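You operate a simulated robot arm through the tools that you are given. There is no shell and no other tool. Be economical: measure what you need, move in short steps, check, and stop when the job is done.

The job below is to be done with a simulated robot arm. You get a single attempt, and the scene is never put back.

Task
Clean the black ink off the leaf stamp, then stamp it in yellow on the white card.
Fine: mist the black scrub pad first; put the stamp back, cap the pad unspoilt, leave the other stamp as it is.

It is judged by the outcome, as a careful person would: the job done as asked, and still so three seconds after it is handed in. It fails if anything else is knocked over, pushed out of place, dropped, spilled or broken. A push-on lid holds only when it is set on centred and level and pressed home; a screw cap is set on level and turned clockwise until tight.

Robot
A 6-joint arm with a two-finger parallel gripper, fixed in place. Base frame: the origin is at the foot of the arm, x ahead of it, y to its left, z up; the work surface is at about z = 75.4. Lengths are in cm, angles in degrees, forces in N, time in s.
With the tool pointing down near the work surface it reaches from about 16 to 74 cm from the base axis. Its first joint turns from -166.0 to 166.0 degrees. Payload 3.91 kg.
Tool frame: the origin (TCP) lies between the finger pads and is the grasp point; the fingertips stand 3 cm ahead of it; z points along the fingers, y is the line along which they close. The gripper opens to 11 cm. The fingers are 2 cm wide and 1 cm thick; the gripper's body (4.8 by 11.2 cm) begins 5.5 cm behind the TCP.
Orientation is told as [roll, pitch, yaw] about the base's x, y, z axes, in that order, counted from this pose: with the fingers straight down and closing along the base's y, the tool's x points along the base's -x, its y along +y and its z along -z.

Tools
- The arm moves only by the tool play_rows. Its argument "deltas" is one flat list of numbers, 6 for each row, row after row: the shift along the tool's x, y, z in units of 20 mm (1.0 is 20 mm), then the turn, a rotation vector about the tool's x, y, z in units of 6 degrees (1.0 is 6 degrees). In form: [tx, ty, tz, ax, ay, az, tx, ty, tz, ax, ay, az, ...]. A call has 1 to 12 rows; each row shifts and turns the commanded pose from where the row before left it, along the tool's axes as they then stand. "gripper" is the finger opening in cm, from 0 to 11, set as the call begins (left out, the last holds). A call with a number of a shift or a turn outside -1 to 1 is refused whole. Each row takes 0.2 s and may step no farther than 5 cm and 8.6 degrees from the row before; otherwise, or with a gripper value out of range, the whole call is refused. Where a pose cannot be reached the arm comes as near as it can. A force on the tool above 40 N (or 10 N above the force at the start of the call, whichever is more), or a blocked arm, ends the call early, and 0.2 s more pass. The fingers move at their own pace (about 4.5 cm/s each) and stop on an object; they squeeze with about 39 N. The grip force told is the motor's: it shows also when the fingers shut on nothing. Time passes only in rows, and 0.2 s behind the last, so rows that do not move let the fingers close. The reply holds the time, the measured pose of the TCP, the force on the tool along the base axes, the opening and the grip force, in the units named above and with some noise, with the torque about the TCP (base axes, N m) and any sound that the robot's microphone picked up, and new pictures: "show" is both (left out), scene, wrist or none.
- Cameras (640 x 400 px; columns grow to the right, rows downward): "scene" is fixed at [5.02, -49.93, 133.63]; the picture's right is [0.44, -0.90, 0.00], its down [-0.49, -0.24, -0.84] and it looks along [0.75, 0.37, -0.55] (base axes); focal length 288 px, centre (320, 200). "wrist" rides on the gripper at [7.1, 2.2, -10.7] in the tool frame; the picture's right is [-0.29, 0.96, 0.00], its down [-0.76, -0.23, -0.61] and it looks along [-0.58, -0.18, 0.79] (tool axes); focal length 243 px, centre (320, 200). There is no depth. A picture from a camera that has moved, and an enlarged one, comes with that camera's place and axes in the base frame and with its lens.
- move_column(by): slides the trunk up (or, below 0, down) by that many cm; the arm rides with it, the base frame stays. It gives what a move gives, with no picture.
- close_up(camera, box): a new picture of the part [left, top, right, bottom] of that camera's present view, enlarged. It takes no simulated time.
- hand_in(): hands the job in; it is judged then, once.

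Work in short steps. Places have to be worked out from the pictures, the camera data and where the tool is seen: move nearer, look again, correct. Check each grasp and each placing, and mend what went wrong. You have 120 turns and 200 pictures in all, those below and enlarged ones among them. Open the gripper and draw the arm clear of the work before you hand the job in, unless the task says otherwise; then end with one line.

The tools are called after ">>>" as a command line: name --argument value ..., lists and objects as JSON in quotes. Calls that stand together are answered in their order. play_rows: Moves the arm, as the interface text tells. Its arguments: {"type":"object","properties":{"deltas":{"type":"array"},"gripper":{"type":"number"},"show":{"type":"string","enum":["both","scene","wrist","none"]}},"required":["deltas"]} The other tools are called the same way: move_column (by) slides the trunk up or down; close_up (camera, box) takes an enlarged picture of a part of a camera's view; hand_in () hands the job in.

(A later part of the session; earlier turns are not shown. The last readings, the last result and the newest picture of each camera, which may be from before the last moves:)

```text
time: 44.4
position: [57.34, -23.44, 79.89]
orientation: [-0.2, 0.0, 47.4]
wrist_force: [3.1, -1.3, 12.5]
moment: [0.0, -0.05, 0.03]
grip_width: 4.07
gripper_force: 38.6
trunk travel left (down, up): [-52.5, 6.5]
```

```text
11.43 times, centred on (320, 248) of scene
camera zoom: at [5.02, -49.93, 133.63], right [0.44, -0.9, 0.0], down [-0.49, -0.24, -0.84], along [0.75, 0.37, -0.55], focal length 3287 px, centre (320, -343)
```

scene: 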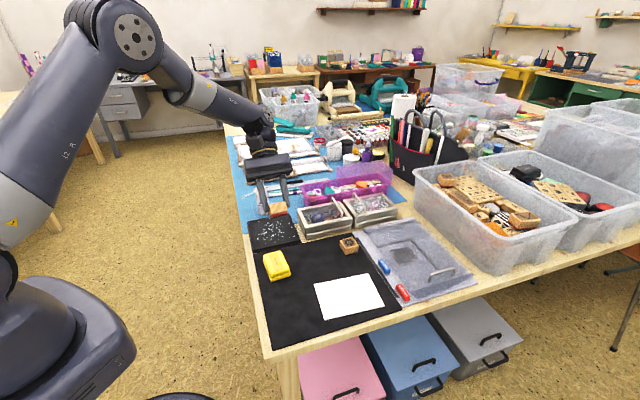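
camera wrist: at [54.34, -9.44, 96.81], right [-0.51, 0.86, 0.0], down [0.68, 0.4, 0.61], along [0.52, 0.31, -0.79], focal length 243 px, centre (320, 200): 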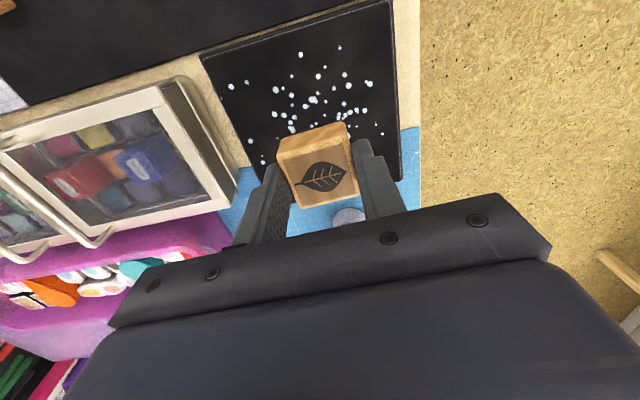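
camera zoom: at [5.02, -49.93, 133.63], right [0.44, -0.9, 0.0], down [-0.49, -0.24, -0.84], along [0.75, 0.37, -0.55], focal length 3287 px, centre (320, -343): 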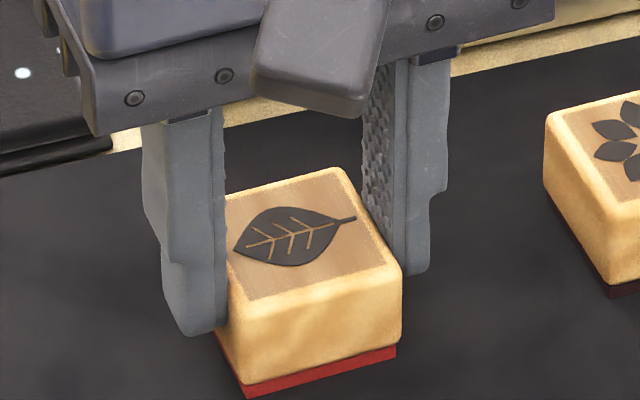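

The stamp is on the mat. I'll release, rise, and move to view the yellow pad.

>>> play_rows --deltas '[0, 0, 0, 0, 0, 0, 0, 0, 0, 0, 0, 0, 0, 0, -0.5, 0, 0, 0, 0, 0, -1, 0, 0, 0, 0, 0, -1, 0, 0, 0, 0.4, 0.91, -1, 0, 0, 0, 0.4, 0.91, -1, 0, 0, 0, 0.4, 0.91, -1, 0, 0, 0, 0.4, 0.91, -1, 0, 0, 0, 0.4, 0.91, 0, 0, 0, 0, 0.4, 0.91, 0, 0, 0, 0, 0.4, 0.91, 0, 0, 0, 0]' --gripper 7 --show "wrist"

>>> close_up --camera "wrist" --box '[220, 40, 420, 190]'

>>> close_up --camera "scene" --box '[255, 240, 335, 290]'

```text
time: 47.0
position: [44.07, -18.91, 92.63]
orientation: [0.0, 0.1, 47.5]
wrist_force: [-0.3, 0.2, 0.6]
moment: [0.03, 0.01, 0.01]
grip_width: 7.0
gripper_force: 0.1
trunk travel left (down, up): [-52.5, 6.5]
camera wrist: at [37.64, -22.83, 103.28], right [-0.51, 0.86, 0.0], down [0.68, 0.4, 0.61], along [0.52, 0.31, -0.79], focal length 243 px, centre (320, 200)
```

wrist: 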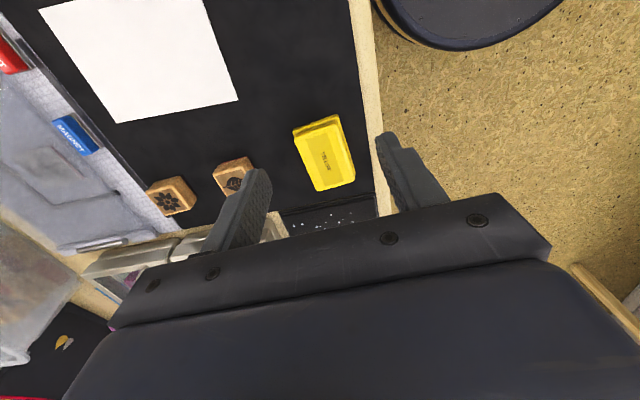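

```text
2.67 times, centred on (320, 115) of wrist
camera zoom: at [37.64, -22.83, 103.28], right [-0.51, 0.86, 0.0], down [0.68, 0.4, 0.61], along [0.52, 0.31, -0.79], focal length 647 px, centre (320, 427)
```

zoom: 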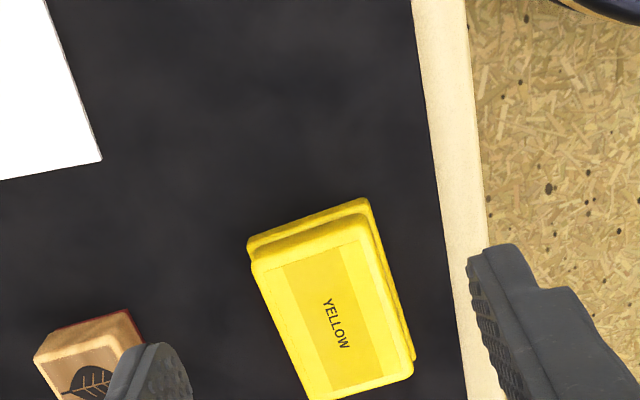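

```text
8.00 times, centred on (295, 265) of scene
camera zoom: at [5.02, -49.93, 133.63], right [0.44, -0.9, 0.0], down [-0.49, -0.24, -0.84], along [0.75, 0.37, -0.55], focal length 2301 px, centre (520, -320)
```

zoom: 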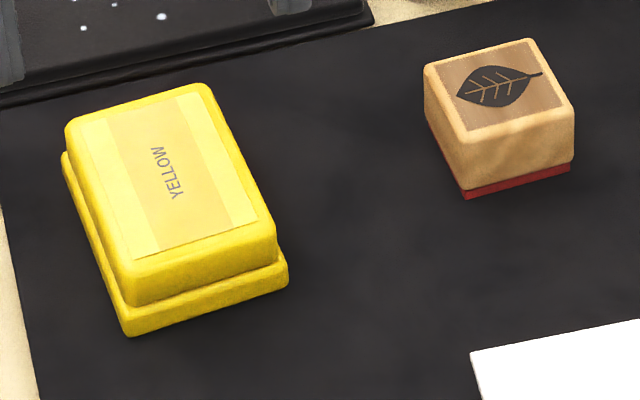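

The lid top is about 5×7.5 cm, centred near (48.8,-15.6) at z≈78.1 and turned about 50°. I'll align over it with an 8 cm opening.

>>> play_rows --deltas '[0, 0, 0, 0, 0, -0.42, -0.7, -0.19, 0, 0, 0, 0, -0.7, -0.19, 0, 0, 0, 0, -0.7, -0.19, 0, 0, 0, 0, -0.7, -0.19, 0, 0, 0, 0, 0, 0, 0.9, 0, 0, 0, 0, 0, 0.9, 0, 0, 0, 0, 0, 0.9, 0, 0, 0, 0, 0, 0.9, 0, 0, 0]' --gripper 8 --show "wrist"

>>> close_up --camera "scene" --box '[245, 230, 325, 290]'

>>> close_up --camera "wrist" --box '[240, 80, 420, 215]'

```text
time: 49.0
position: [48.86, -15.73, 85.56]
orientation: [0.0, 0.0, 50.0]
wrist_force: [-0.1, 0.2, 0.4]
moment: [0.02, 0.0, -0.01]
grip_width: 8.01
gripper_force: 0.1
trunk travel left (down, up): [-52.5, 6.5]
camera wrist: at [42.65, -19.91, 96.23], right [-0.55, 0.84, 0.0], down [0.67, 0.43, 0.61], along [0.51, 0.33, -0.79], focal length 243 px, centre (320, 200)
```

wrist: 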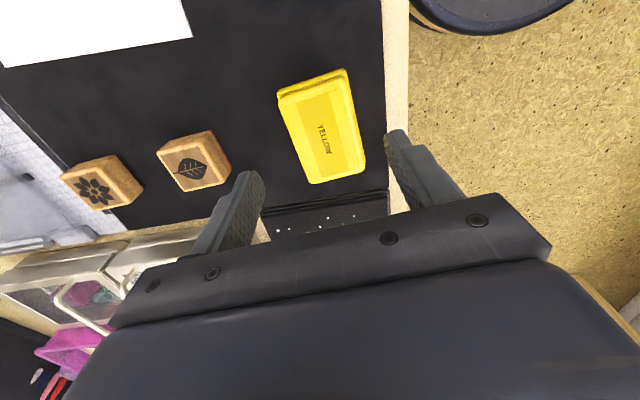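

```text
6.67 times, centred on (285, 260) of scene
camera zoom: at [5.02, -49.93, 133.63], right [0.44, -0.9, 0.0], down [-0.49, -0.24, -0.84], along [0.75, 0.37, -0.55], focal length 1917 px, centre (553, -200)
```

zoom: 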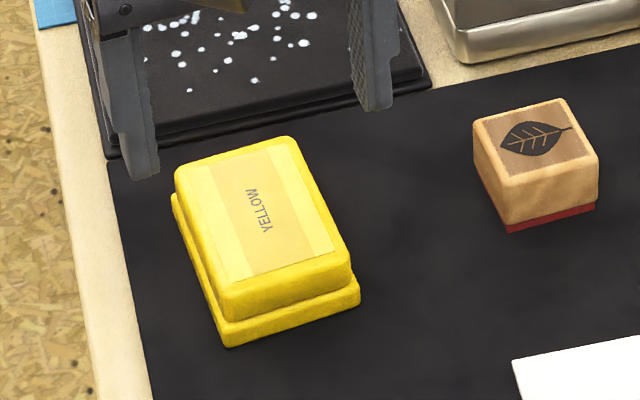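

```text
2.96 times, centred on (330, 148) of wrist
camera zoom: at [42.65, -19.91, 96.23], right [-0.55, 0.84, 0.0], down [0.67, 0.43, 0.61], along [0.51, 0.33, -0.79], focal length 719 px, centre (290, 356)
```

zoom: 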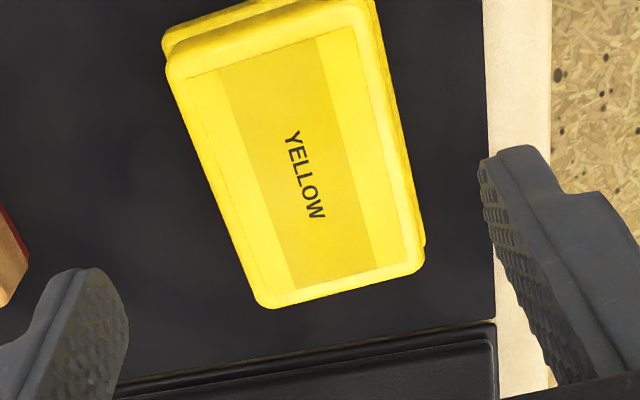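

The lid is squarely aligned at yaw 50. I'll shift 0.5 cm forward and 0.24 sideways, then descend so the tips stop just above the flange.

>>> play_rows --deltas '[-0.25, 0.12, 0.7, 0, 0, 0, 0, 0, 0.7, 0, 0, 0, 0, 0, 0.7, 0, 0, 0, 0, 0, 0.6, 0, 0, 0]' --show "wrist"

>>> close_up --camera "scene" --box '[245, 235, 315, 290]'

```text
time: 50.0
position: [49.08, -15.19, 80.09]
orientation: [0.0, 0.1, 50.0]
wrist_force: [0.2, 0.4, 0.3]
moment: [-0.03, -0.02, -0.01]
grip_width: 8.0
gripper_force: 0.0
trunk travel left (down, up): [-52.5, 6.5]
camera wrist: at [42.77, -19.31, 90.79], right [-0.55, 0.84, 0.0], down [0.66, 0.43, 0.61], along [0.51, 0.33, -0.79], focal length 243 px, centre (320, 200)
```

wrist: 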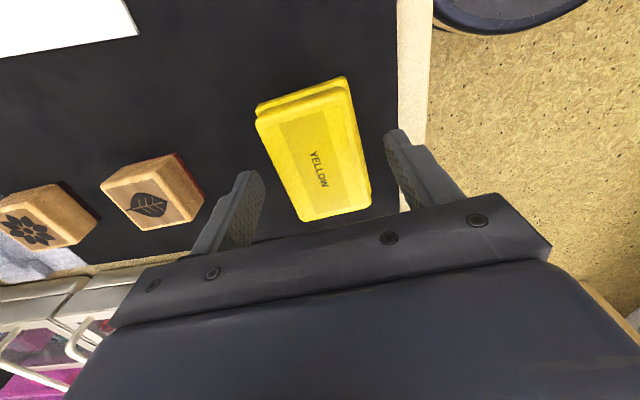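

```text
7.27 times, centred on (280, 262) of scene
camera zoom: at [5.02, -49.93, 133.63], right [0.44, -0.9, 0.0], down [-0.49, -0.24, -0.84], along [0.75, 0.37, -0.55], focal length 2092 px, centre (611, -254)
```

zoom: 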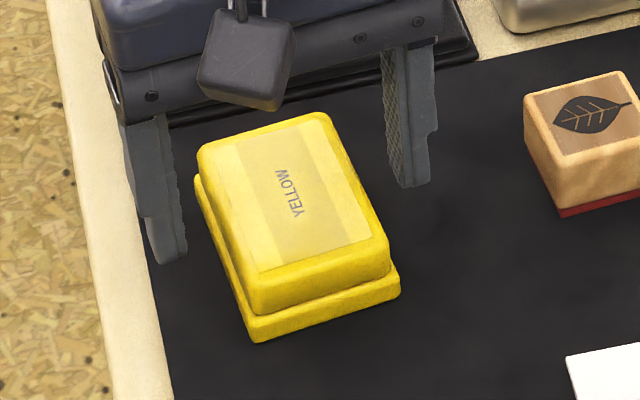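

Well centred. I'll close on the lid.

>>> play_rows --deltas '[0, 0, 0, 0, 0, 0, 0, 0, 0, 0, 0, 0, 0, 0, 0, 0, 0, 0, 0, 0, 0, 0, 0, 0]' --gripper 4 --show "wrist"

>>> close_up --camera "scene" --box '[245, 235, 315, 290]'

```text
time: 51.0
position: [49.0, -15.12, 80.14]
orientation: [0.1, -0.2, 50.0]
wrist_force: [0.1, 0.5, 0.0]
moment: [-0.02, 0.01, 0.0]
grip_width: 5.05
gripper_force: 38.9
trunk travel left (down, up): [-52.5, 6.5]
heard: snap
camera wrist: at [42.76, -19.31, 90.8], right [-0.55, 0.84, 0.0], down [0.67, 0.43, 0.61], along [0.51, 0.33, -0.79], focal length 243 px, centre (320, 200)
```

wrist: 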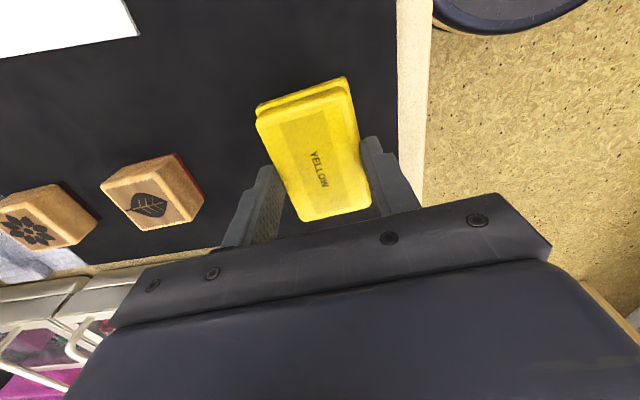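

```text
7.27 times, centred on (280, 262) of scene
camera zoom: at [5.02, -49.93, 133.63], right [0.44, -0.9, 0.0], down [-0.49, -0.24, -0.84], along [0.75, 0.37, -0.55], focal length 2092 px, centre (611, -254)
```

zoom: 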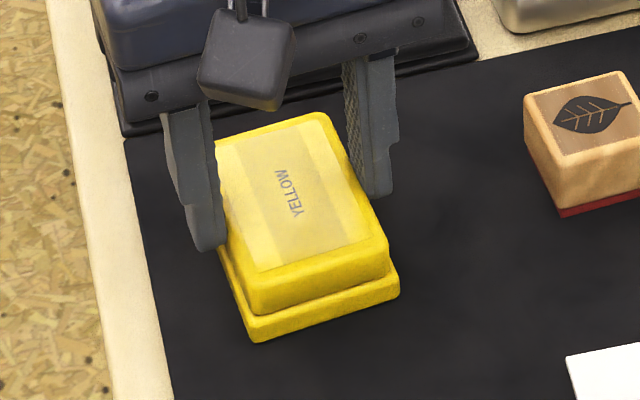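

A "snap" was heard, so the lid has unlatched. I'll lift slowly and check the base stays put.

>>> play_rows --deltas '[0, 0, -0.15, 0, 0, 0, 0, 0, -0.2, 0, 0, 0, 0, 0, -0.3, 0, 0, 0, 0, 0, -0.6, 0, 0, 0, 0, 0, -0.8, 0, 0, 0]' --show "none"

>>> close_up --camera "scene" --box '[235, 220, 325, 290]'

```text
time: 52.2
position: [48.93, -15.06, 84.24]
orientation: [0.0, -0.1, 50.0]
wrist_force: [0.5, 0.5, 0.3]
moment: [-0.01, -0.05, 0.03]
grip_width: 5.06
gripper_force: 39.1
trunk travel left (down, up): [-52.5, 6.5]
```

```text
5.71 times, centred on (280, 255) of scene
camera zoom: at [5.02, -49.93, 133.63], right [0.44, -0.9, 0.0], down [-0.49, -0.24, -0.84], along [0.75, 0.37, -0.55], focal length 1643 px, centre (549, -114)
```

zoom: 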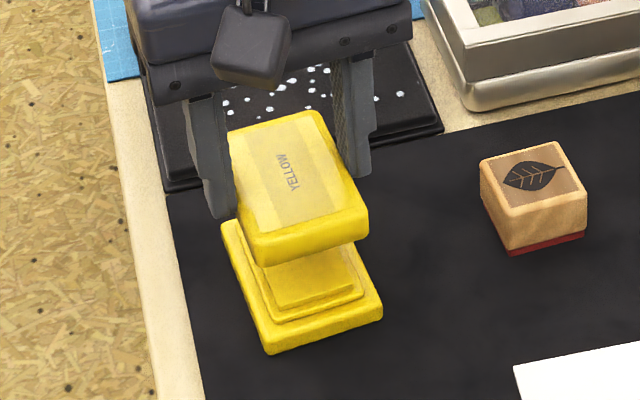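

The lid is off and the base stayed. I'll carry the lid straight back to a free part of the mat near (42,-23.5).

>>> play_rows --deltas '[0.908, 0, 0, 0, 0, 0, 0.908, 0, 0, 0, 0, 0, 0.908, 0, 0, 0, 0, 0, 0.908, 0, 0, 0, 0, 0, 0.908, 0, 0, 0, 0, 0, 0.908, 0, 0, 0, 0, 0, 0, 0, 0.8, 0, 0, 0, 0, 0, 0.8, 0, 0, 0, 0, 0, 0.5, 0, 0, 0]' --show "wrist"

>>> close_up --camera "scene" --box '[230, 230, 350, 340]'

```text
time: 54.2
position: [41.95, -23.48, 80.0]
orientation: [0.0, 0.0, 50.0]
wrist_force: [-0.1, -0.8, -0.3]
moment: [0.02, 0.0, -0.03]
grip_width: 5.1
gripper_force: 38.7
trunk travel left (down, up): [-52.5, 6.5]
camera wrist: at [35.75, -27.63, 90.64], right [-0.55, 0.84, 0.0], down [0.66, 0.43, 0.61], along [0.51, 0.33, -0.79], focal length 243 px, centre (320, 200)
```

wrist: 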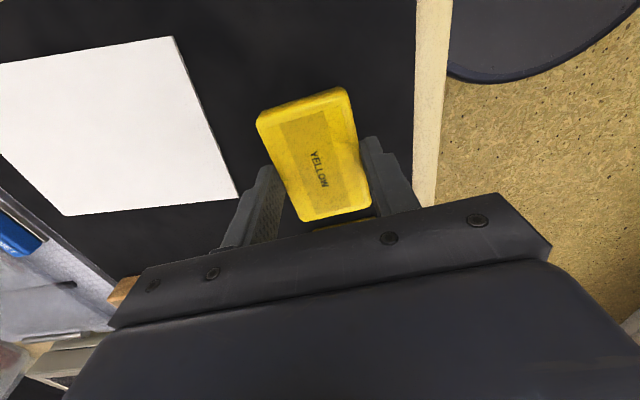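

```text
3.64 times, centred on (290, 285) of scene
camera zoom: at [5.02, -49.93, 133.63], right [0.44, -0.9, 0.0], down [-0.49, -0.24, -0.84], along [0.75, 0.37, -0.55], focal length 1046 px, centre (429, -109)
```

zoom: 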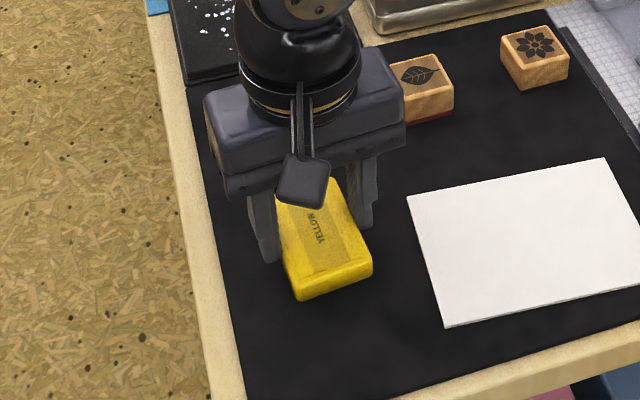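

Clear space below. I'll lower to contact.

>>> play_rows --deltas '[0, 0, 0.2, 0, 0, 0, 0, 0, 0.1, 0, 0, 0, 0, 0, 0.05, 0, 0, 0]' --show "none"

>>> play_rows --deltas '[0, 0, 0.1, 0, 0, 0, 0, 0, 0.0, 0, 0, 0]' --show "none"

>>> close_up --camera "scene" --box '[265, 270, 325, 315]'

```text
time: 55.0
position: [41.88, -23.51, 79.39]
orientation: [0.0, -0.1, 50.0]
wrist_force: [0.7, 0.3, -0.7]
moment: [0.0, 0.03, -0.02]
grip_width: 5.05
gripper_force: 38.5
trunk travel left (down, up): [-52.5, 6.5]
```

```text
time: 55.6
position: [41.86, -23.47, 79.13]
orientation: [0.0, 0.0, 50.1]
wrist_force: [-0.2, -0.1, -0.7]
moment: [-0.01, 0.01, 0.0]
grip_width: 5.08
gripper_force: 38.9
trunk travel left (down, up): [-52.5, 6.5]
```

```text
8.89 times, centred on (295, 292) of scene
camera zoom: at [5.02, -49.93, 133.63], right [0.44, -0.9, 0.0], down [-0.49, -0.24, -0.84], along [0.75, 0.37, -0.55], focal length 2556 px, centre (542, -622)
```

zoom: 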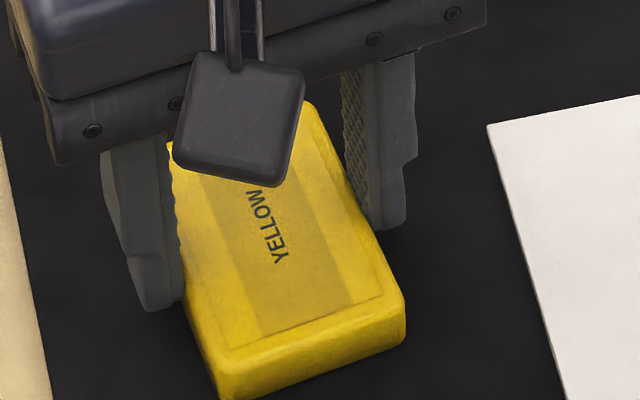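

>>> play_rows --deltas '[0, 0, 0.07, 0, 0, 0, 0, 0, 0, 0, 0, 0]' --show "none"

>>> play_rows --deltas '[0, 0, 0.05, 0, 0, 0, 0, 0, 0, 0, 0, 0]' --show "none"

```text
time: 56.2
position: [42.06, -23.52, 78.99]
orientation: [0.0, 0.0, 50.0]
wrist_force: [-0.1, -0.3, -0.1]
moment: [0.0, 0.01, 0.03]
grip_width: 5.06
gripper_force: 38.6
trunk travel left (down, up): [-52.5, 6.5]
```

```text
time: 56.8
position: [41.95, -23.57, 78.89]
orientation: [-0.1, 0.1, 50.0]
wrist_force: [-2.8, 1.1, 9.6]
moment: [0.06, 0.17, 0.01]
grip_width: 5.06
gripper_force: 38.8
trunk travel left (down, up): [-52.5, 6.5]
```

The lid rests on the mat. I'll release, rise, and look at the open ink pad.

>>> play_rows --deltas '[0, 0, 0, 0, 0, 0, 0, 0, 0, 0, 0, 0, 0, 0, -0.5, 0, 0, 0, 0, 0, -1, 0, 0, 0, 0, 0, -1, 0, 0, 0, 0, 0, -1, 0, 0, 0, 0, 0, -1, 0, 0, 0, -0.7, 0.25, -1, 0, 0, 0, -0.7, 0.25, -0.5, 0, 0, 0, -0.6, 0.2, 0, 0, 0, 0]' --gripper 7 --show "wrist"

>>> close_up --camera "wrist" --box '[240, 80, 400, 200]'

>>> close_up --camera "scene" --box '[250, 235, 310, 310]'

```text
time: 59.0
position: [43.37, -19.51, 90.89]
orientation: [0.0, -0.1, 49.9]
wrist_force: [-0.4, -0.2, -0.5]
moment: [-0.01, -0.01, -0.03]
grip_width: 7.01
gripper_force: 0.2
trunk travel left (down, up): [-52.5, 6.5]
camera wrist: at [37.23, -23.64, 101.57], right [-0.55, 0.84, 0.0], down [0.67, 0.43, 0.61], along [0.51, 0.33, -0.79], focal length 243 px, centre (320, 200)
```

wrist: 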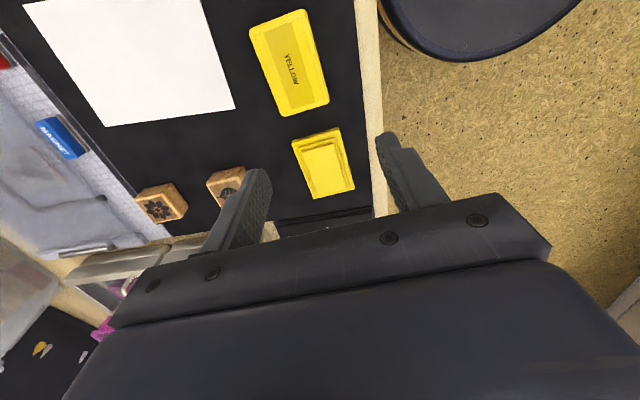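

```text
3.33 times, centred on (320, 140) of wrist
camera zoom: at [37.23, -23.64, 101.57], right [-0.55, 0.84, 0.0], down [0.67, 0.43, 0.61], along [0.51, 0.33, -0.79], focal length 809 px, centre (320, 400)
```

zoom: 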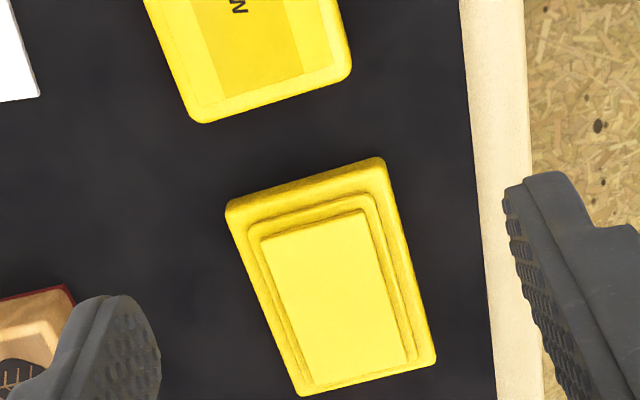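

```text
5.33 times, centred on (280, 272) of scene
camera zoom: at [5.02, -49.93, 133.63], right [0.44, -0.9, 0.0], down [-0.49, -0.24, -0.84], along [0.75, 0.37, -0.55], focal length 1534 px, centre (533, -187)
```

zoom: 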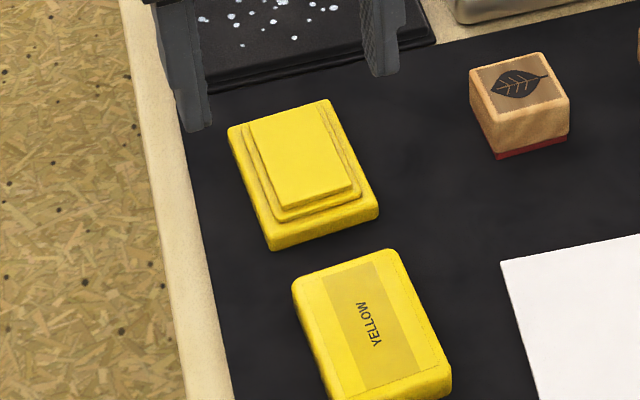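

The open pad surface (about 6×3.7 cm, raised) is centred at (49.1,-15.1), with the lid clear of it. Next I'll return over the leaf stamp to pick it up again.

>>> play_rows --deltas '[0, 0, 0, 0, 0, 0.42, -0.466, -0.928, 0, 0, 0, 0, -0.466, -0.928, 0, 0, 0, 0, -0.466, -0.928, 0, 0, 0, 0, -0.466, -0.928, 0, 0, 0, 0, -0.466, -0.928, 0, 0, 0, 0, -0.466, -0.928, 0, 0, 0, 0, -0.466, -0.928, 0, 0, 0, 0, 0, 0, 0.9, 0, 0, 0, 0, 0, 0.9, 0, 0, 0]' --show "wrist"

```text
time: 61.2
position: [57.49, -23.59, 87.17]
orientation: [0.0, 0.0, 47.5]
wrist_force: [-0.3, 0.6, 0.1]
moment: [0.01, -0.01, -0.01]
grip_width: 6.99
gripper_force: 0.0
trunk travel left (down, up): [-52.5, 6.5]
camera wrist: at [51.12, -27.62, 97.86], right [-0.51, 0.86, 0.0], down [0.68, 0.4, 0.61], along [0.52, 0.31, -0.79], focal length 243 px, centre (320, 200)
```

wrist: 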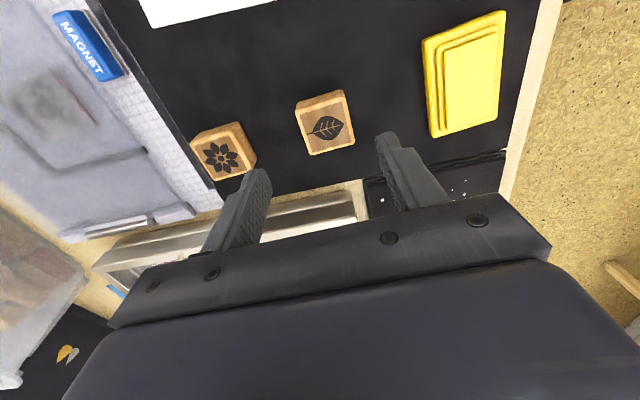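

>>> play_rows --deltas '[0.01, 0.09, 0.9, 0, 0, 0, 0, 0, 0.9, 0, 0, 0, 0, 0, 0.9, 0, 0, 0, 0, 0, 0.87, 0, 0, 0]' --show "none"

>>> play_rows --deltas '[0, 0, 0, 0, 0, 0, 0, 0, 0, 0, 0, 0, 0, 0, 0, 0, 0, 0, 0, 0, 0, 0, 0, 0]' --gripper 3 --show "wrist"

>>> close_up --camera "scene" --box '[285, 220, 355, 275]'

```text
time: 62.2
position: [57.28, -23.46, 80.06]
orientation: [0.1, 0.0, 47.5]
wrist_force: [0.2, 0.2, 0.3]
moment: [0.01, 0.01, 0.02]
grip_width: 7.0
gripper_force: 0.2
trunk travel left (down, up): [-52.5, 6.5]
```

```text
time: 63.2
position: [57.21, -23.56, 80.04]
orientation: [-0.1, 0.0, 47.5]
wrist_force: [0.1, 0.2, 0.4]
moment: [0.01, -0.02, -0.01]
grip_width: 4.06
gripper_force: 39.4
trunk travel left (down, up): [-52.5, 6.5]
camera wrist: at [50.88, -27.41, 90.7], right [-0.51, 0.86, 0.0], down [0.68, 0.4, 0.61], along [0.52, 0.31, -0.79], focal length 243 px, centre (320, 200)
```

wrist: 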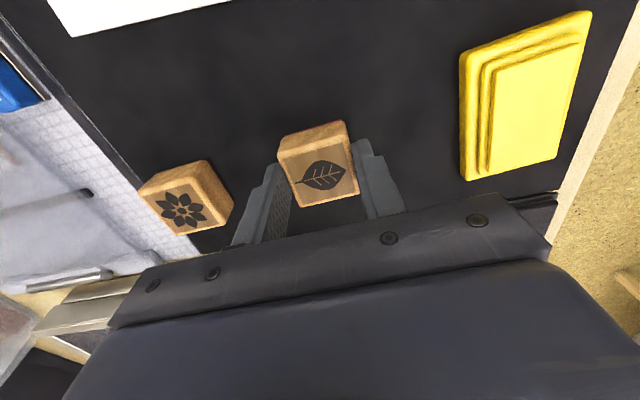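

```text
7.27 times, centred on (320, 248) of scene
camera zoom: at [5.02, -49.93, 133.63], right [0.44, -0.9, 0.0], down [-0.49, -0.24, -0.84], along [0.75, 0.37, -0.55], focal length 2092 px, centre (320, -146)
```

zoom: 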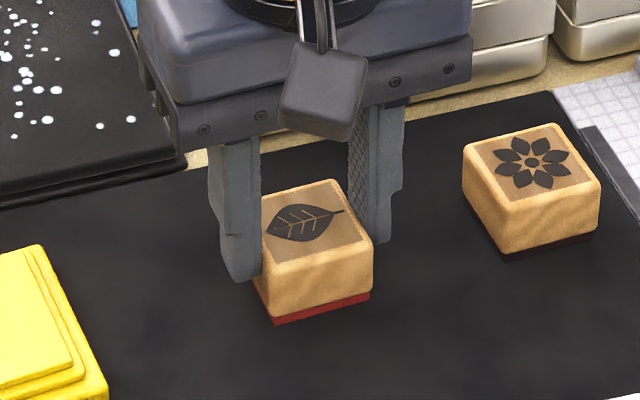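

Gripped again. I'll lift and carry it over the ink pad, aligned at yaw 50.

>>> play_rows --deltas '[0, 0, -0.6, 0, 0, 0, 0, 0, -1, 0, 0, 0, 0, 0, -1, 0, 0, 0, 0, 0, -1, 0, 0, 0, -0.049, 0.834, 0, 0, 0, 0, -0.049, 0.834, 0, 0, 0, 0, -0.049, 0.834, 0, 0, 0, 0, -0.049, 0.834, 0, 0, 0, 0, -0.049, 0.834, 0, 0, 0, 0, -0.049, 0.834, 0, 0, 0, 0, -0.049, 0.834, 0, 0, 0, 0, 0, 0, 0, 0, 0, -0.42]' --show "wrist"

>>> close_up --camera "scene" --box '[245, 220, 325, 290]'

```text
time: 65.8
position: [49.07, -14.96, 87.43]
orientation: [0.1, 0.0, 50.1]
wrist_force: [0.9, 0.3, -0.2]
moment: [0.04, -0.04, 0.01]
grip_width: 4.05
gripper_force: 38.8
trunk travel left (down, up): [-52.5, 6.5]
camera wrist: at [42.83, -19.17, 98.01], right [-0.55, 0.84, 0.0], down [0.67, 0.43, 0.61], along [0.51, 0.33, -0.79], focal length 243 px, centre (320, 200)
```

wrist: 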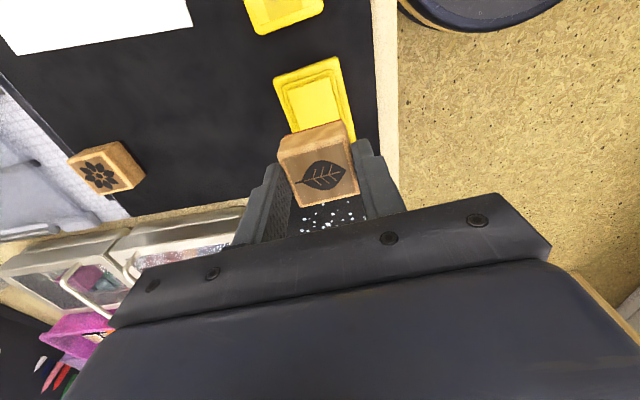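

```text
5.71 times, centred on (285, 255) of scene
camera zoom: at [5.02, -49.93, 133.63], right [0.44, -0.9, 0.0], down [-0.49, -0.24, -0.84], along [0.75, 0.37, -0.55], focal length 1643 px, centre (520, -114)
```

zoom: 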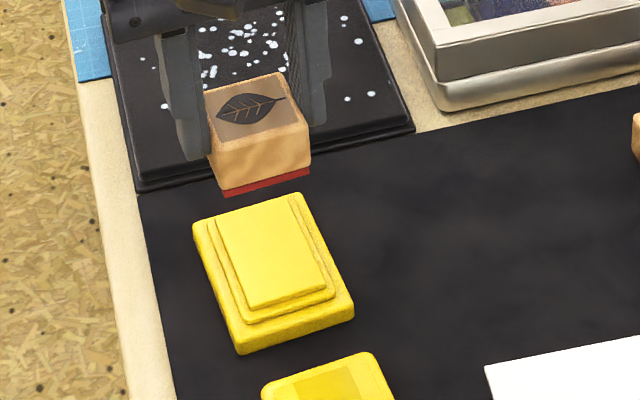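

I'll descend to just above the ink surface.

>>> play_rows --deltas '[0.03, -0.03, 0.8, 0, 0, 0, 0, 0, 0.8, 0, 0, 0, 0, 0, 0.7, 0, 0, 0, 0, 0, 0.2, 0, 0, 0]' --show "none"

>>> close_up --camera "scene" --box '[250, 235, 310, 285]'

```text
time: 66.8
position: [49.14, -15.06, 82.36]
orientation: [-0.1, 0.0, 50.0]
wrist_force: [-0.8, 0.0, -0.7]
moment: [0.0, 0.02, -0.02]
grip_width: 4.08
gripper_force: 38.8
trunk travel left (down, up): [-52.5, 6.5]
```

```text
8.00 times, centred on (280, 260) of scene
camera zoom: at [5.02, -49.93, 133.63], right [0.44, -0.9, 0.0], down [-0.49, -0.24, -0.84], along [0.75, 0.37, -0.55], focal length 2301 px, centre (640, -280)
```

zoom: 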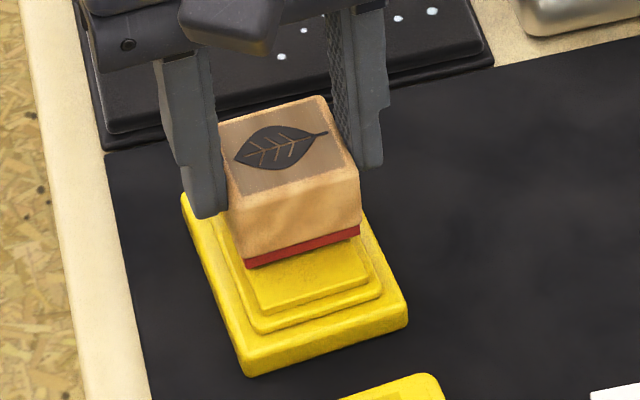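

>>> play_rows --deltas '[0, 0, 0.15, 0, 0, 0, 0, 0, 0.1, 0, 0, 0, 0, 0, 0, 0, 0, 0]' --show "none"

>>> play_rows --deltas '[0, 0, 0.1, 0, 0, 0, 0, 0, 0, 0, 0, 0]' --show "none"

>>> play_rows --deltas '[0, 0, 0.08, 0, 0, 0, 0, 0, 0, 0, 0, 0]' --show "none"

```text
time: 67.6
position: [49.26, -15.03, 82.05]
orientation: [-0.2, -0.1, 50.0]
wrist_force: [-0.4, 1.6, 23.8]
moment: [0.14, 0.16, 0.0]
grip_width: 4.09
gripper_force: 38.8
trunk travel left (down, up): [-52.5, 6.5]
```

```text
time: 68.1
position: [49.22, -15.12, 82.04]
orientation: [-0.4, -0.1, 50.0]
wrist_force: [-8.1, 2.9, 23.7]
moment: [0.15, 0.39, -0.01]
grip_width: 4.07
gripper_force: 39.1
trunk travel left (down, up): [-52.5, 6.5]
stopped in row 2: the force on the tool passed its limit at 41 N (the readings are from after the stop); the commanded pose is now the measured one
```

```text
time: 68.7
position: [49.29, -15.08, 81.89]
orientation: [-0.5, -0.2, 50.1]
wrist_force: [-8.2, 1.3, 23.2]
moment: [0.09, 0.41, 0.02]
grip_width: 4.05
gripper_force: 39.0
trunk travel left (down, up): [-52.5, 6.5]
stopped in row 2: the force on the tool passed its limit at 41 N (the readings are from after the stop); the commanded pose is now the measured one
```

Contact came higher than expected, and the pressing was firm. I'll ease up and look.

>>> play_rows --deltas '[0, 0, -0.2, 0, 0, 0, 0, 0, -0.3, 0, 0, 0, 0, 0, -0.5, 0, 0, 0]' --show "none"

>>> close_up --camera "scene" --box '[250, 230, 310, 280]'

```text
time: 69.5
position: [49.46, -15.09, 83.9]
orientation: [-0.5, -0.1, 50.1]
wrist_force: [-0.3, 0.4, -0.1]
moment: [-0.01, 0.0, 0.01]
grip_width: 4.08
gripper_force: 38.7
trunk travel left (down, up): [-52.5, 6.5]
```

```text
8.00 times, centred on (280, 255) of scene
camera zoom: at [5.02, -49.93, 133.63], right [0.44, -0.9, 0.0], down [-0.49, -0.24, -0.84], along [0.75, 0.37, -0.55], focal length 2301 px, centre (640, -240)
```

zoom: 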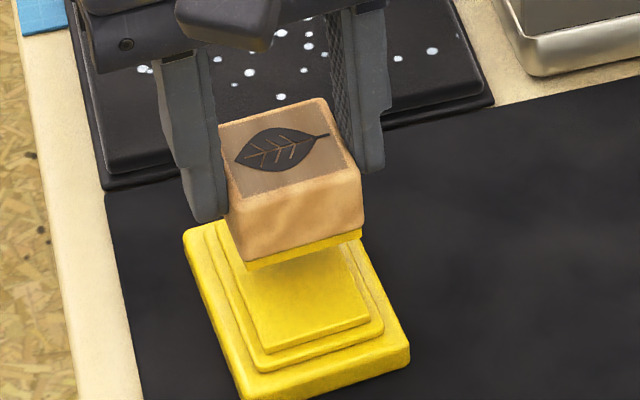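

The rubber edge is yellow. I'll lift and tilt to check the ink coverage.

>>> play_rows --deltas '[0, 0, -0.9, -0.053, -0.064, 0, 0, 0, -0.9, 0, 0, 0, 0, 0, -0.9, 0, 0, 0, 0, 0, -0.9, 0, 0, 0, 0, 0, -0.9, 0, 0, 0, 0, 0, -0.9, 0, 0, 0]' --show "none"

>>> play_rows --deltas '[0, 0, 0, 0, 1, 0, 0, 0, 0, 0, 1, 0, 0, 0, 0, 0, 1, 0, 0, 0, 0, 0, 1, 0, 0, 0, 0, 0, 1, 0, 0, 0, 0, 0, 1, 0, 0, 0, 0, 0, 1, 0, 0, 0, 0, 0, 1, 0, 0, 0, 0, 0, 1, 0, 0, 0, 0, 0, 1, 0]' --show "none"

>>> close_up --camera "scene" --box '[240, 180, 320, 250]'

```text
time: 70.8
position: [49.21, -15.23, 94.7]
orientation: [-0.1, -0.5, 50.1]
wrist_force: [-0.2, 0.7, -0.3]
moment: [0.0, 0.04, 0.0]
grip_width: 4.08
gripper_force: 39.3
trunk travel left (down, up): [-52.5, 6.5]
```

```text
time: 73.0
position: [49.32, -15.15, 94.65]
orientation: [-0.2, 59.6, 49.8]
wrist_force: [0.4, 0.0, -0.4]
moment: [0.01, 0.01, -0.01]
grip_width: 4.06
gripper_force: 38.9
trunk travel left (down, up): [-52.5, 6.5]
```

```text
5.71 times, centred on (280, 215) of scene
camera zoom: at [5.02, -49.93, 133.63], right [0.44, -0.9, 0.0], down [-0.49, -0.24, -0.84], along [0.75, 0.37, -0.55], focal length 1643 px, centre (549, 114)
```

zoom: 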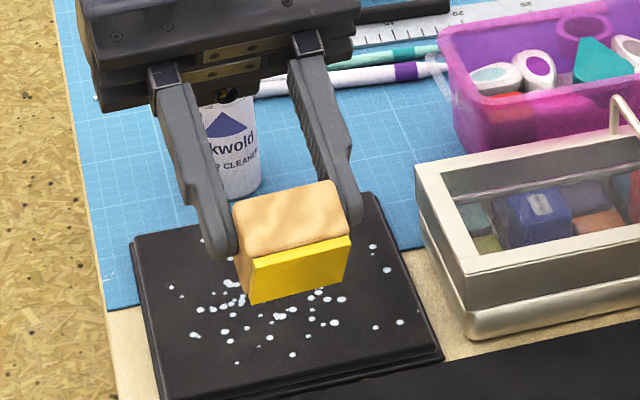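

Full even yellow coverage. I'll untilt, then move over the card centre, which I judge at (49.4,-35.9) and turned about 41°.

>>> play_rows --deltas '[0, 0, 0, 0, -1, 0, 0, 0, 0, 0, -1, 0, 0, 0, 0, 0, -1, 0, 0, 0, 0, 0, -1, 0, 0, 0, 0, 0, -1, 0, 0, 0, 0, 0, -1, 0, 0, 0, 0, 0, -1, 0, 0, 0, 0, 0, -1, 0, 0, 0, 0, 0, -1, 0, 0, 0, 0, 0, -0.93, 0]' --show "none"

>>> play_rows --deltas '[0.874, -0.748, 0, 0, 0, 0, 0.874, -0.748, 0, 0, 0, 0, 0.874, -0.748, 0, 0, 0, 0, 0.874, -0.748, 0, 0, 0, 0, 0.874, -0.748, 0, 0, 0, 0, 0.874, -0.748, 0, 0, 0, 0, 0.874, -0.748, 0, 0, 0, 0, 0.874, -0.748, 0, 0, 0, 0, 0.874, -0.748, 0, 0, 0, 0, 0, 0, 0, 0, 0, 0.75, 0, 0, 0, 0, 0, 0.75]' --show "both"

```text
time: 75.2
position: [49.32, -15.09, 94.66]
orientation: [-0.2, -0.2, 50.0]
wrist_force: [0.1, 0.3, -0.7]
moment: [-0.01, -0.01, -0.01]
grip_width: 4.07
gripper_force: 38.9
trunk travel left (down, up): [-52.5, 6.5]
```

```text
time: 77.7
position: [49.47, -35.93, 94.68]
orientation: [-0.1, -0.1, 40.8]
wrist_force: [1.2, 0.6, -0.7]
moment: [-0.03, 0.0, 0.03]
grip_width: 4.06
gripper_force: 38.9
trunk travel left (down, up): [-52.5, 6.5]
camera wrist: at [42.73, -39.13, 105.23], right [-0.41, 0.91, 0.0], down [0.72, 0.32, 0.61], along [0.56, 0.25, -0.79], focal length 243 px, centre (320, 200)
```

scene: 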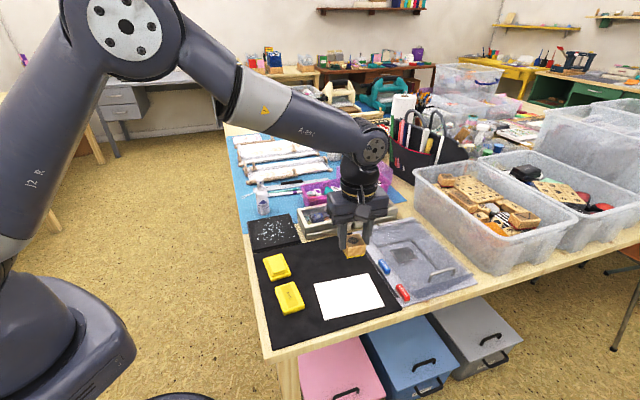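
wrist: 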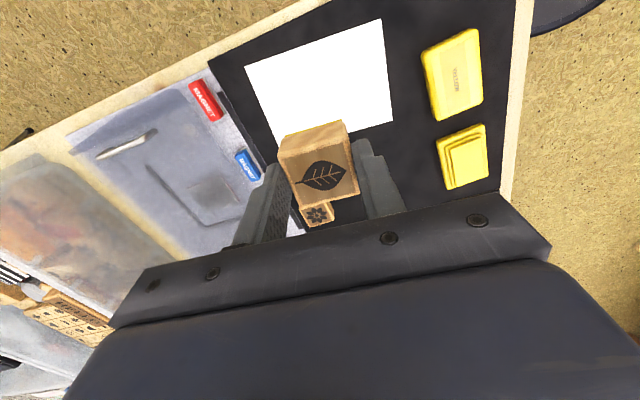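

The stamp is aligned and centred on the card. I'll descend to about 1 cm above it.

>>> play_rows --deltas '[0, 0, 0.85, 0, 0, 0, 0, 0, 0.85, 0, 0, 0, 0, 0, 0.85, 0, 0, 0, 0, 0, 0.85, 0, 0, 0, 0, 0, 0.85, 0, 0, 0, 0, 0, 0.85, 0, 0, 0, 0, 0, 0.85, 0, 0, 0, 0, 0, 0.75, 0, 0, 0]' --show "none"

>>> close_up --camera "scene" --box '[300, 250, 400, 330]'

```text
time: 79.5
position: [49.44, -35.87, 81.19]
orientation: [0.0, -0.1, 41.0]
wrist_force: [-0.1, 0.2, -0.5]
moment: [-0.01, 0.02, 0.01]
grip_width: 4.07
gripper_force: 39.2
trunk travel left (down, up): [-52.5, 6.5]
```

```text
5.00 times, centred on (350, 290) of scene
camera zoom: at [5.02, -49.93, 133.63], right [0.44, -0.9, 0.0], down [-0.49, -0.24, -0.84], along [0.75, 0.37, -0.55], focal length 1438 px, centre (170, -250)
```

zoom: 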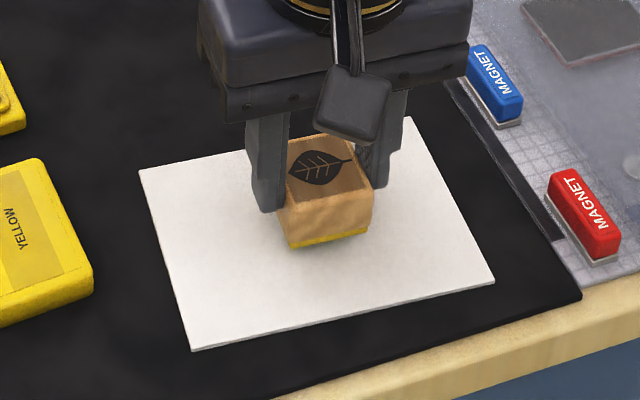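

>>> play_rows --deltas '[0, 0, 0.15, 0, 0, 0, 0, 0, 0.1, 0, 0, 0, 0, 0, 0, 0, 0, 0]' --show "none"

```text
time: 80.2
position: [49.63, -35.86, 80.59]
orientation: [-0.1, -0.1, 41.1]
wrist_force: [0.9, -0.4, -0.2]
moment: [0.04, 0.02, 0.0]
grip_width: 4.07
gripper_force: 38.7
trunk travel left (down, up): [-52.5, 6.5]
```

No contact yet, so I'll step down 1.5 mm.

>>> play_rows --deltas '[0, 0, 0.07, 0, 0, 0, 0, 0, 0, 0, 0, 0]' --show "none"

```text
time: 80.8
position: [49.38, -36.03, 80.56]
orientation: [-0.1, -0.1, 41.0]
wrist_force: [1.1, 0.3, -0.3]
moment: [-0.02, -0.05, -0.03]
grip_width: 4.09
gripper_force: 39.5
trunk travel left (down, up): [-52.5, 6.5]
```

>>> play_rows --deltas '[0, 0, 0.07, 0, 0, 0, 0, 0, 0, 0, 0, 0]' --show "none"

```text
time: 81.5
position: [49.56, -36.03, 80.36]
orientation: [-0.1, -0.1, 41.0]
wrist_force: [0.1, -0.3, -0.4]
moment: [0.02, 0.01, 0.03]
grip_width: 4.08
gripper_force: 39.0
trunk travel left (down, up): [-52.5, 6.5]
```

>>> play_rows --deltas '[0, 0, 0.06, 0, 0, 0, 0, 0, 0, 0, 0, 0]' --show "none"

```text
time: 82.0
position: [49.59, -35.99, 80.35]
orientation: [-0.1, -0.1, 41.0]
wrist_force: [-0.1, 0.7, 3.9]
moment: [0.02, 0.0, -0.03]
grip_width: 4.06
gripper_force: 38.9
trunk travel left (down, up): [-52.5, 6.5]
```

Contact at 4 N. I'll press on gently to about 15–20 N.

>>> play_rows --deltas '[0, 0, 0.05, 0, 0, 0, 0, 0, 0, 0, 0, 0]' --show "none"

```text
time: 82.7
position: [49.6, -35.89, 80.22]
orientation: [-0.3, 0.0, 41.0]
wrist_force: [-0.6, 0.0, 9.3]
moment: [0.05, 0.01, 0.0]
grip_width: 4.07
gripper_force: 39.3
trunk travel left (down, up): [-52.5, 6.5]
```

>>> play_rows --deltas '[0, 0, 0.06, 0, 0, 0, 0, 0, 0, 0, 0, 0, 0, 0, 0, 0, 0, 0]' --show "none"

```text
time: 83.5
position: [49.57, -35.87, 80.21]
orientation: [-0.3, -0.2, 41.1]
wrist_force: [0.1, -1.3, 19.2]
moment: [0.05, 0.06, 0.01]
grip_width: 4.06
gripper_force: 38.6
trunk travel left (down, up): [-52.5, 6.5]
```

Pressed at 19 N. I'll lift straight up and inspect the print.

>>> play_rows --deltas '[0, 0, -0.3, 0, 0, 0, 0, 0, -0.5, 0, 0, 0, 0, 0, -1, 0, 0, 0, 0, 0, -1, 0, 0, 0, 0, 0, -1, 0, 0, 0, 0, 0, -1, 0, 0, 0]' --show "none"

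>>> close_up --camera "scene" --box '[300, 250, 400, 330]'

```text
time: 84.8
position: [49.66, -36.02, 89.77]
orientation: [-0.1, -0.1, 41.0]
wrist_force: [0.0, 0.2, -0.3]
moment: [0.01, 0.02, 0.02]
grip_width: 4.06
gripper_force: 38.8
trunk travel left (down, up): [-52.5, 6.5]
```

```text
5.00 times, centred on (350, 290) of scene
camera zoom: at [5.02, -49.93, 133.63], right [0.44, -0.9, 0.0], down [-0.49, -0.24, -0.84], along [0.75, 0.37, -0.55], focal length 1438 px, centre (170, -250)
```

zoom: 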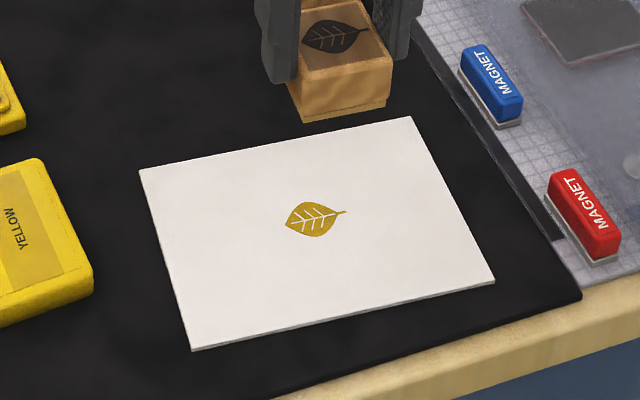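

A clean yellow leaf print, centred. Now I'll return the stamp to its original place at yaw 47.5.

>>> play_rows --deltas '[-0.877, 0.273, 0, 0, 0, 0, -0.877, 0.273, 0, 0, 0, 0, -0.877, 0.273, 0, 0, 0, 0, -0.877, 0.273, 0, 0, 0, 0, -0.877, 0.273, 0, 0, 0, 0, -0.877, 0.273, 0, 0, 0, 0, -0.877, 0.273, 0, 0, 0, 0, -0.877, 0.273, 0, 0, 0, 0, 0, 0, 0, 0, 0, -0.54, 0, 0, 0, 0, 0, -0.54]' --show "none"

>>> play_rows --deltas '[0, 0, 0.9, 0, 0, 0, 0, 0, 0.9, 0, 0, 0, 0, 0, 0.9, 0, 0, 0, 0, 0, 0.9, 0, 0, 0, 0, 0, 0.8, 0, 0, 0]' --show "wrist"

>>> close_up --camera "scene" --box '[270, 210, 370, 280]'

```text
time: 87.0
position: [57.41, -23.34, 89.58]
orientation: [-0.1, -0.1, 47.6]
wrist_force: [0.9, -1.2, -0.2]
moment: [0.01, 0.0, -0.01]
grip_width: 4.06
gripper_force: 38.9
trunk travel left (down, up): [-52.5, 6.5]
```

```text
time: 88.2
position: [57.3, -23.5, 80.95]
orientation: [-0.1, 0.0, 47.6]
wrist_force: [-1.1, 0.9, 0.2]
moment: [0.0, 0.01, 0.0]
grip_width: 4.07
gripper_force: 38.8
trunk travel left (down, up): [-52.5, 6.5]
camera wrist: at [50.93, -27.43, 91.45], right [-0.51, 0.86, 0.0], down [0.68, 0.4, 0.61], along [0.53, 0.31, -0.79], focal length 243 px, centre (320, 200)
```

wrist: 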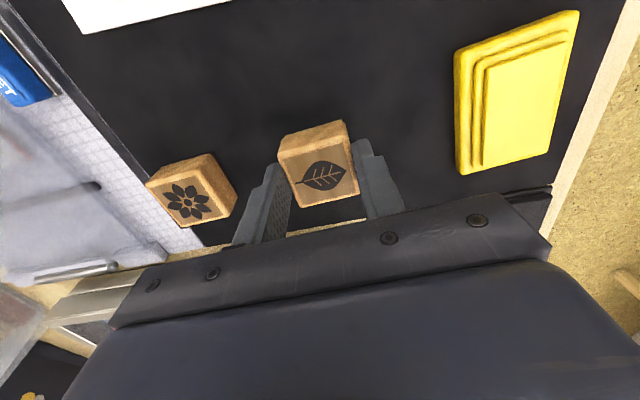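

```text
5.71 times, centred on (320, 245) of scene
camera zoom: at [5.02, -49.93, 133.63], right [0.44, -0.9, 0.0], down [-0.49, -0.24, -0.84], along [0.75, 0.37, -0.55], focal length 1643 px, centre (320, -57)
```

zoom: 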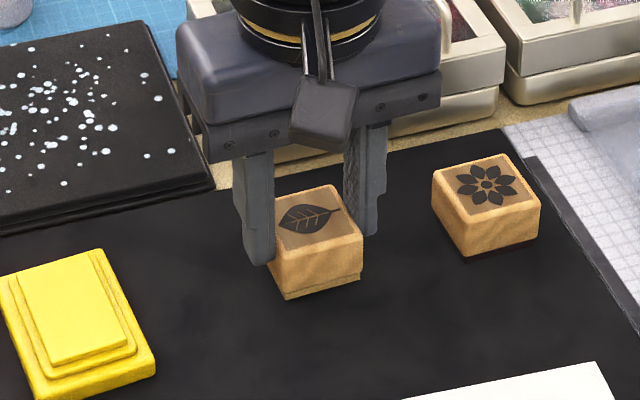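

Exactly over its place. I'll lower to contact in small steps.

>>> play_rows --deltas '[0, 0, 0.2, 0, 0, 0, 0, 0, 0.08, 0, 0, 0, 0, 0, 0, 0, 0, 0]' --show "none"

>>> play_rows --deltas '[0, 0, 0.05, 0, 0, 0, 0, 0, 0, 0, 0, 0]' --show "none"

```text
time: 89.0
position: [57.33, -23.47, 80.2]
orientation: [-0.2, -0.1, 47.5]
wrist_force: [0.7, 0.0, -0.7]
moment: [-0.01, -0.05, 0.02]
grip_width: 4.07
gripper_force: 39.3
trunk travel left (down, up): [-52.5, 6.5]
```

```text
time: 89.7
position: [57.34, -23.56, 80.24]
orientation: [-0.1, -0.2, 47.5]
wrist_force: [-0.7, -0.7, 0.4]
moment: [-0.02, -0.02, 0.0]
grip_width: 4.09
gripper_force: 39.1
trunk travel left (down, up): [-52.5, 6.5]
```

>>> play_rows --deltas '[0, 0, 0.05, 0, 0, 0, 0, 0, 0, 0, 0, 0]' --show "none"

>>> play_rows --deltas '[0, 0, 0.04, 0, 0, 0, 0, 0, 0, 0, 0, 0]' --show "none"

```text
time: 90.2
position: [57.21, -23.44, 80.06]
orientation: [0.0, -0.1, 47.5]
wrist_force: [0.2, 0.2, 0.4]
moment: [-0.02, 0.06, -0.02]
grip_width: 4.09
gripper_force: 38.9
trunk travel left (down, up): [-52.5, 6.5]
```

```text
time: 90.8
position: [57.42, -23.44, 80.0]
orientation: [-0.2, -0.1, 47.4]
wrist_force: [0.8, -1.0, 3.7]
moment: [0.0, 0.05, 0.0]
grip_width: 4.05
gripper_force: 38.9
trunk travel left (down, up): [-52.5, 6.5]
```

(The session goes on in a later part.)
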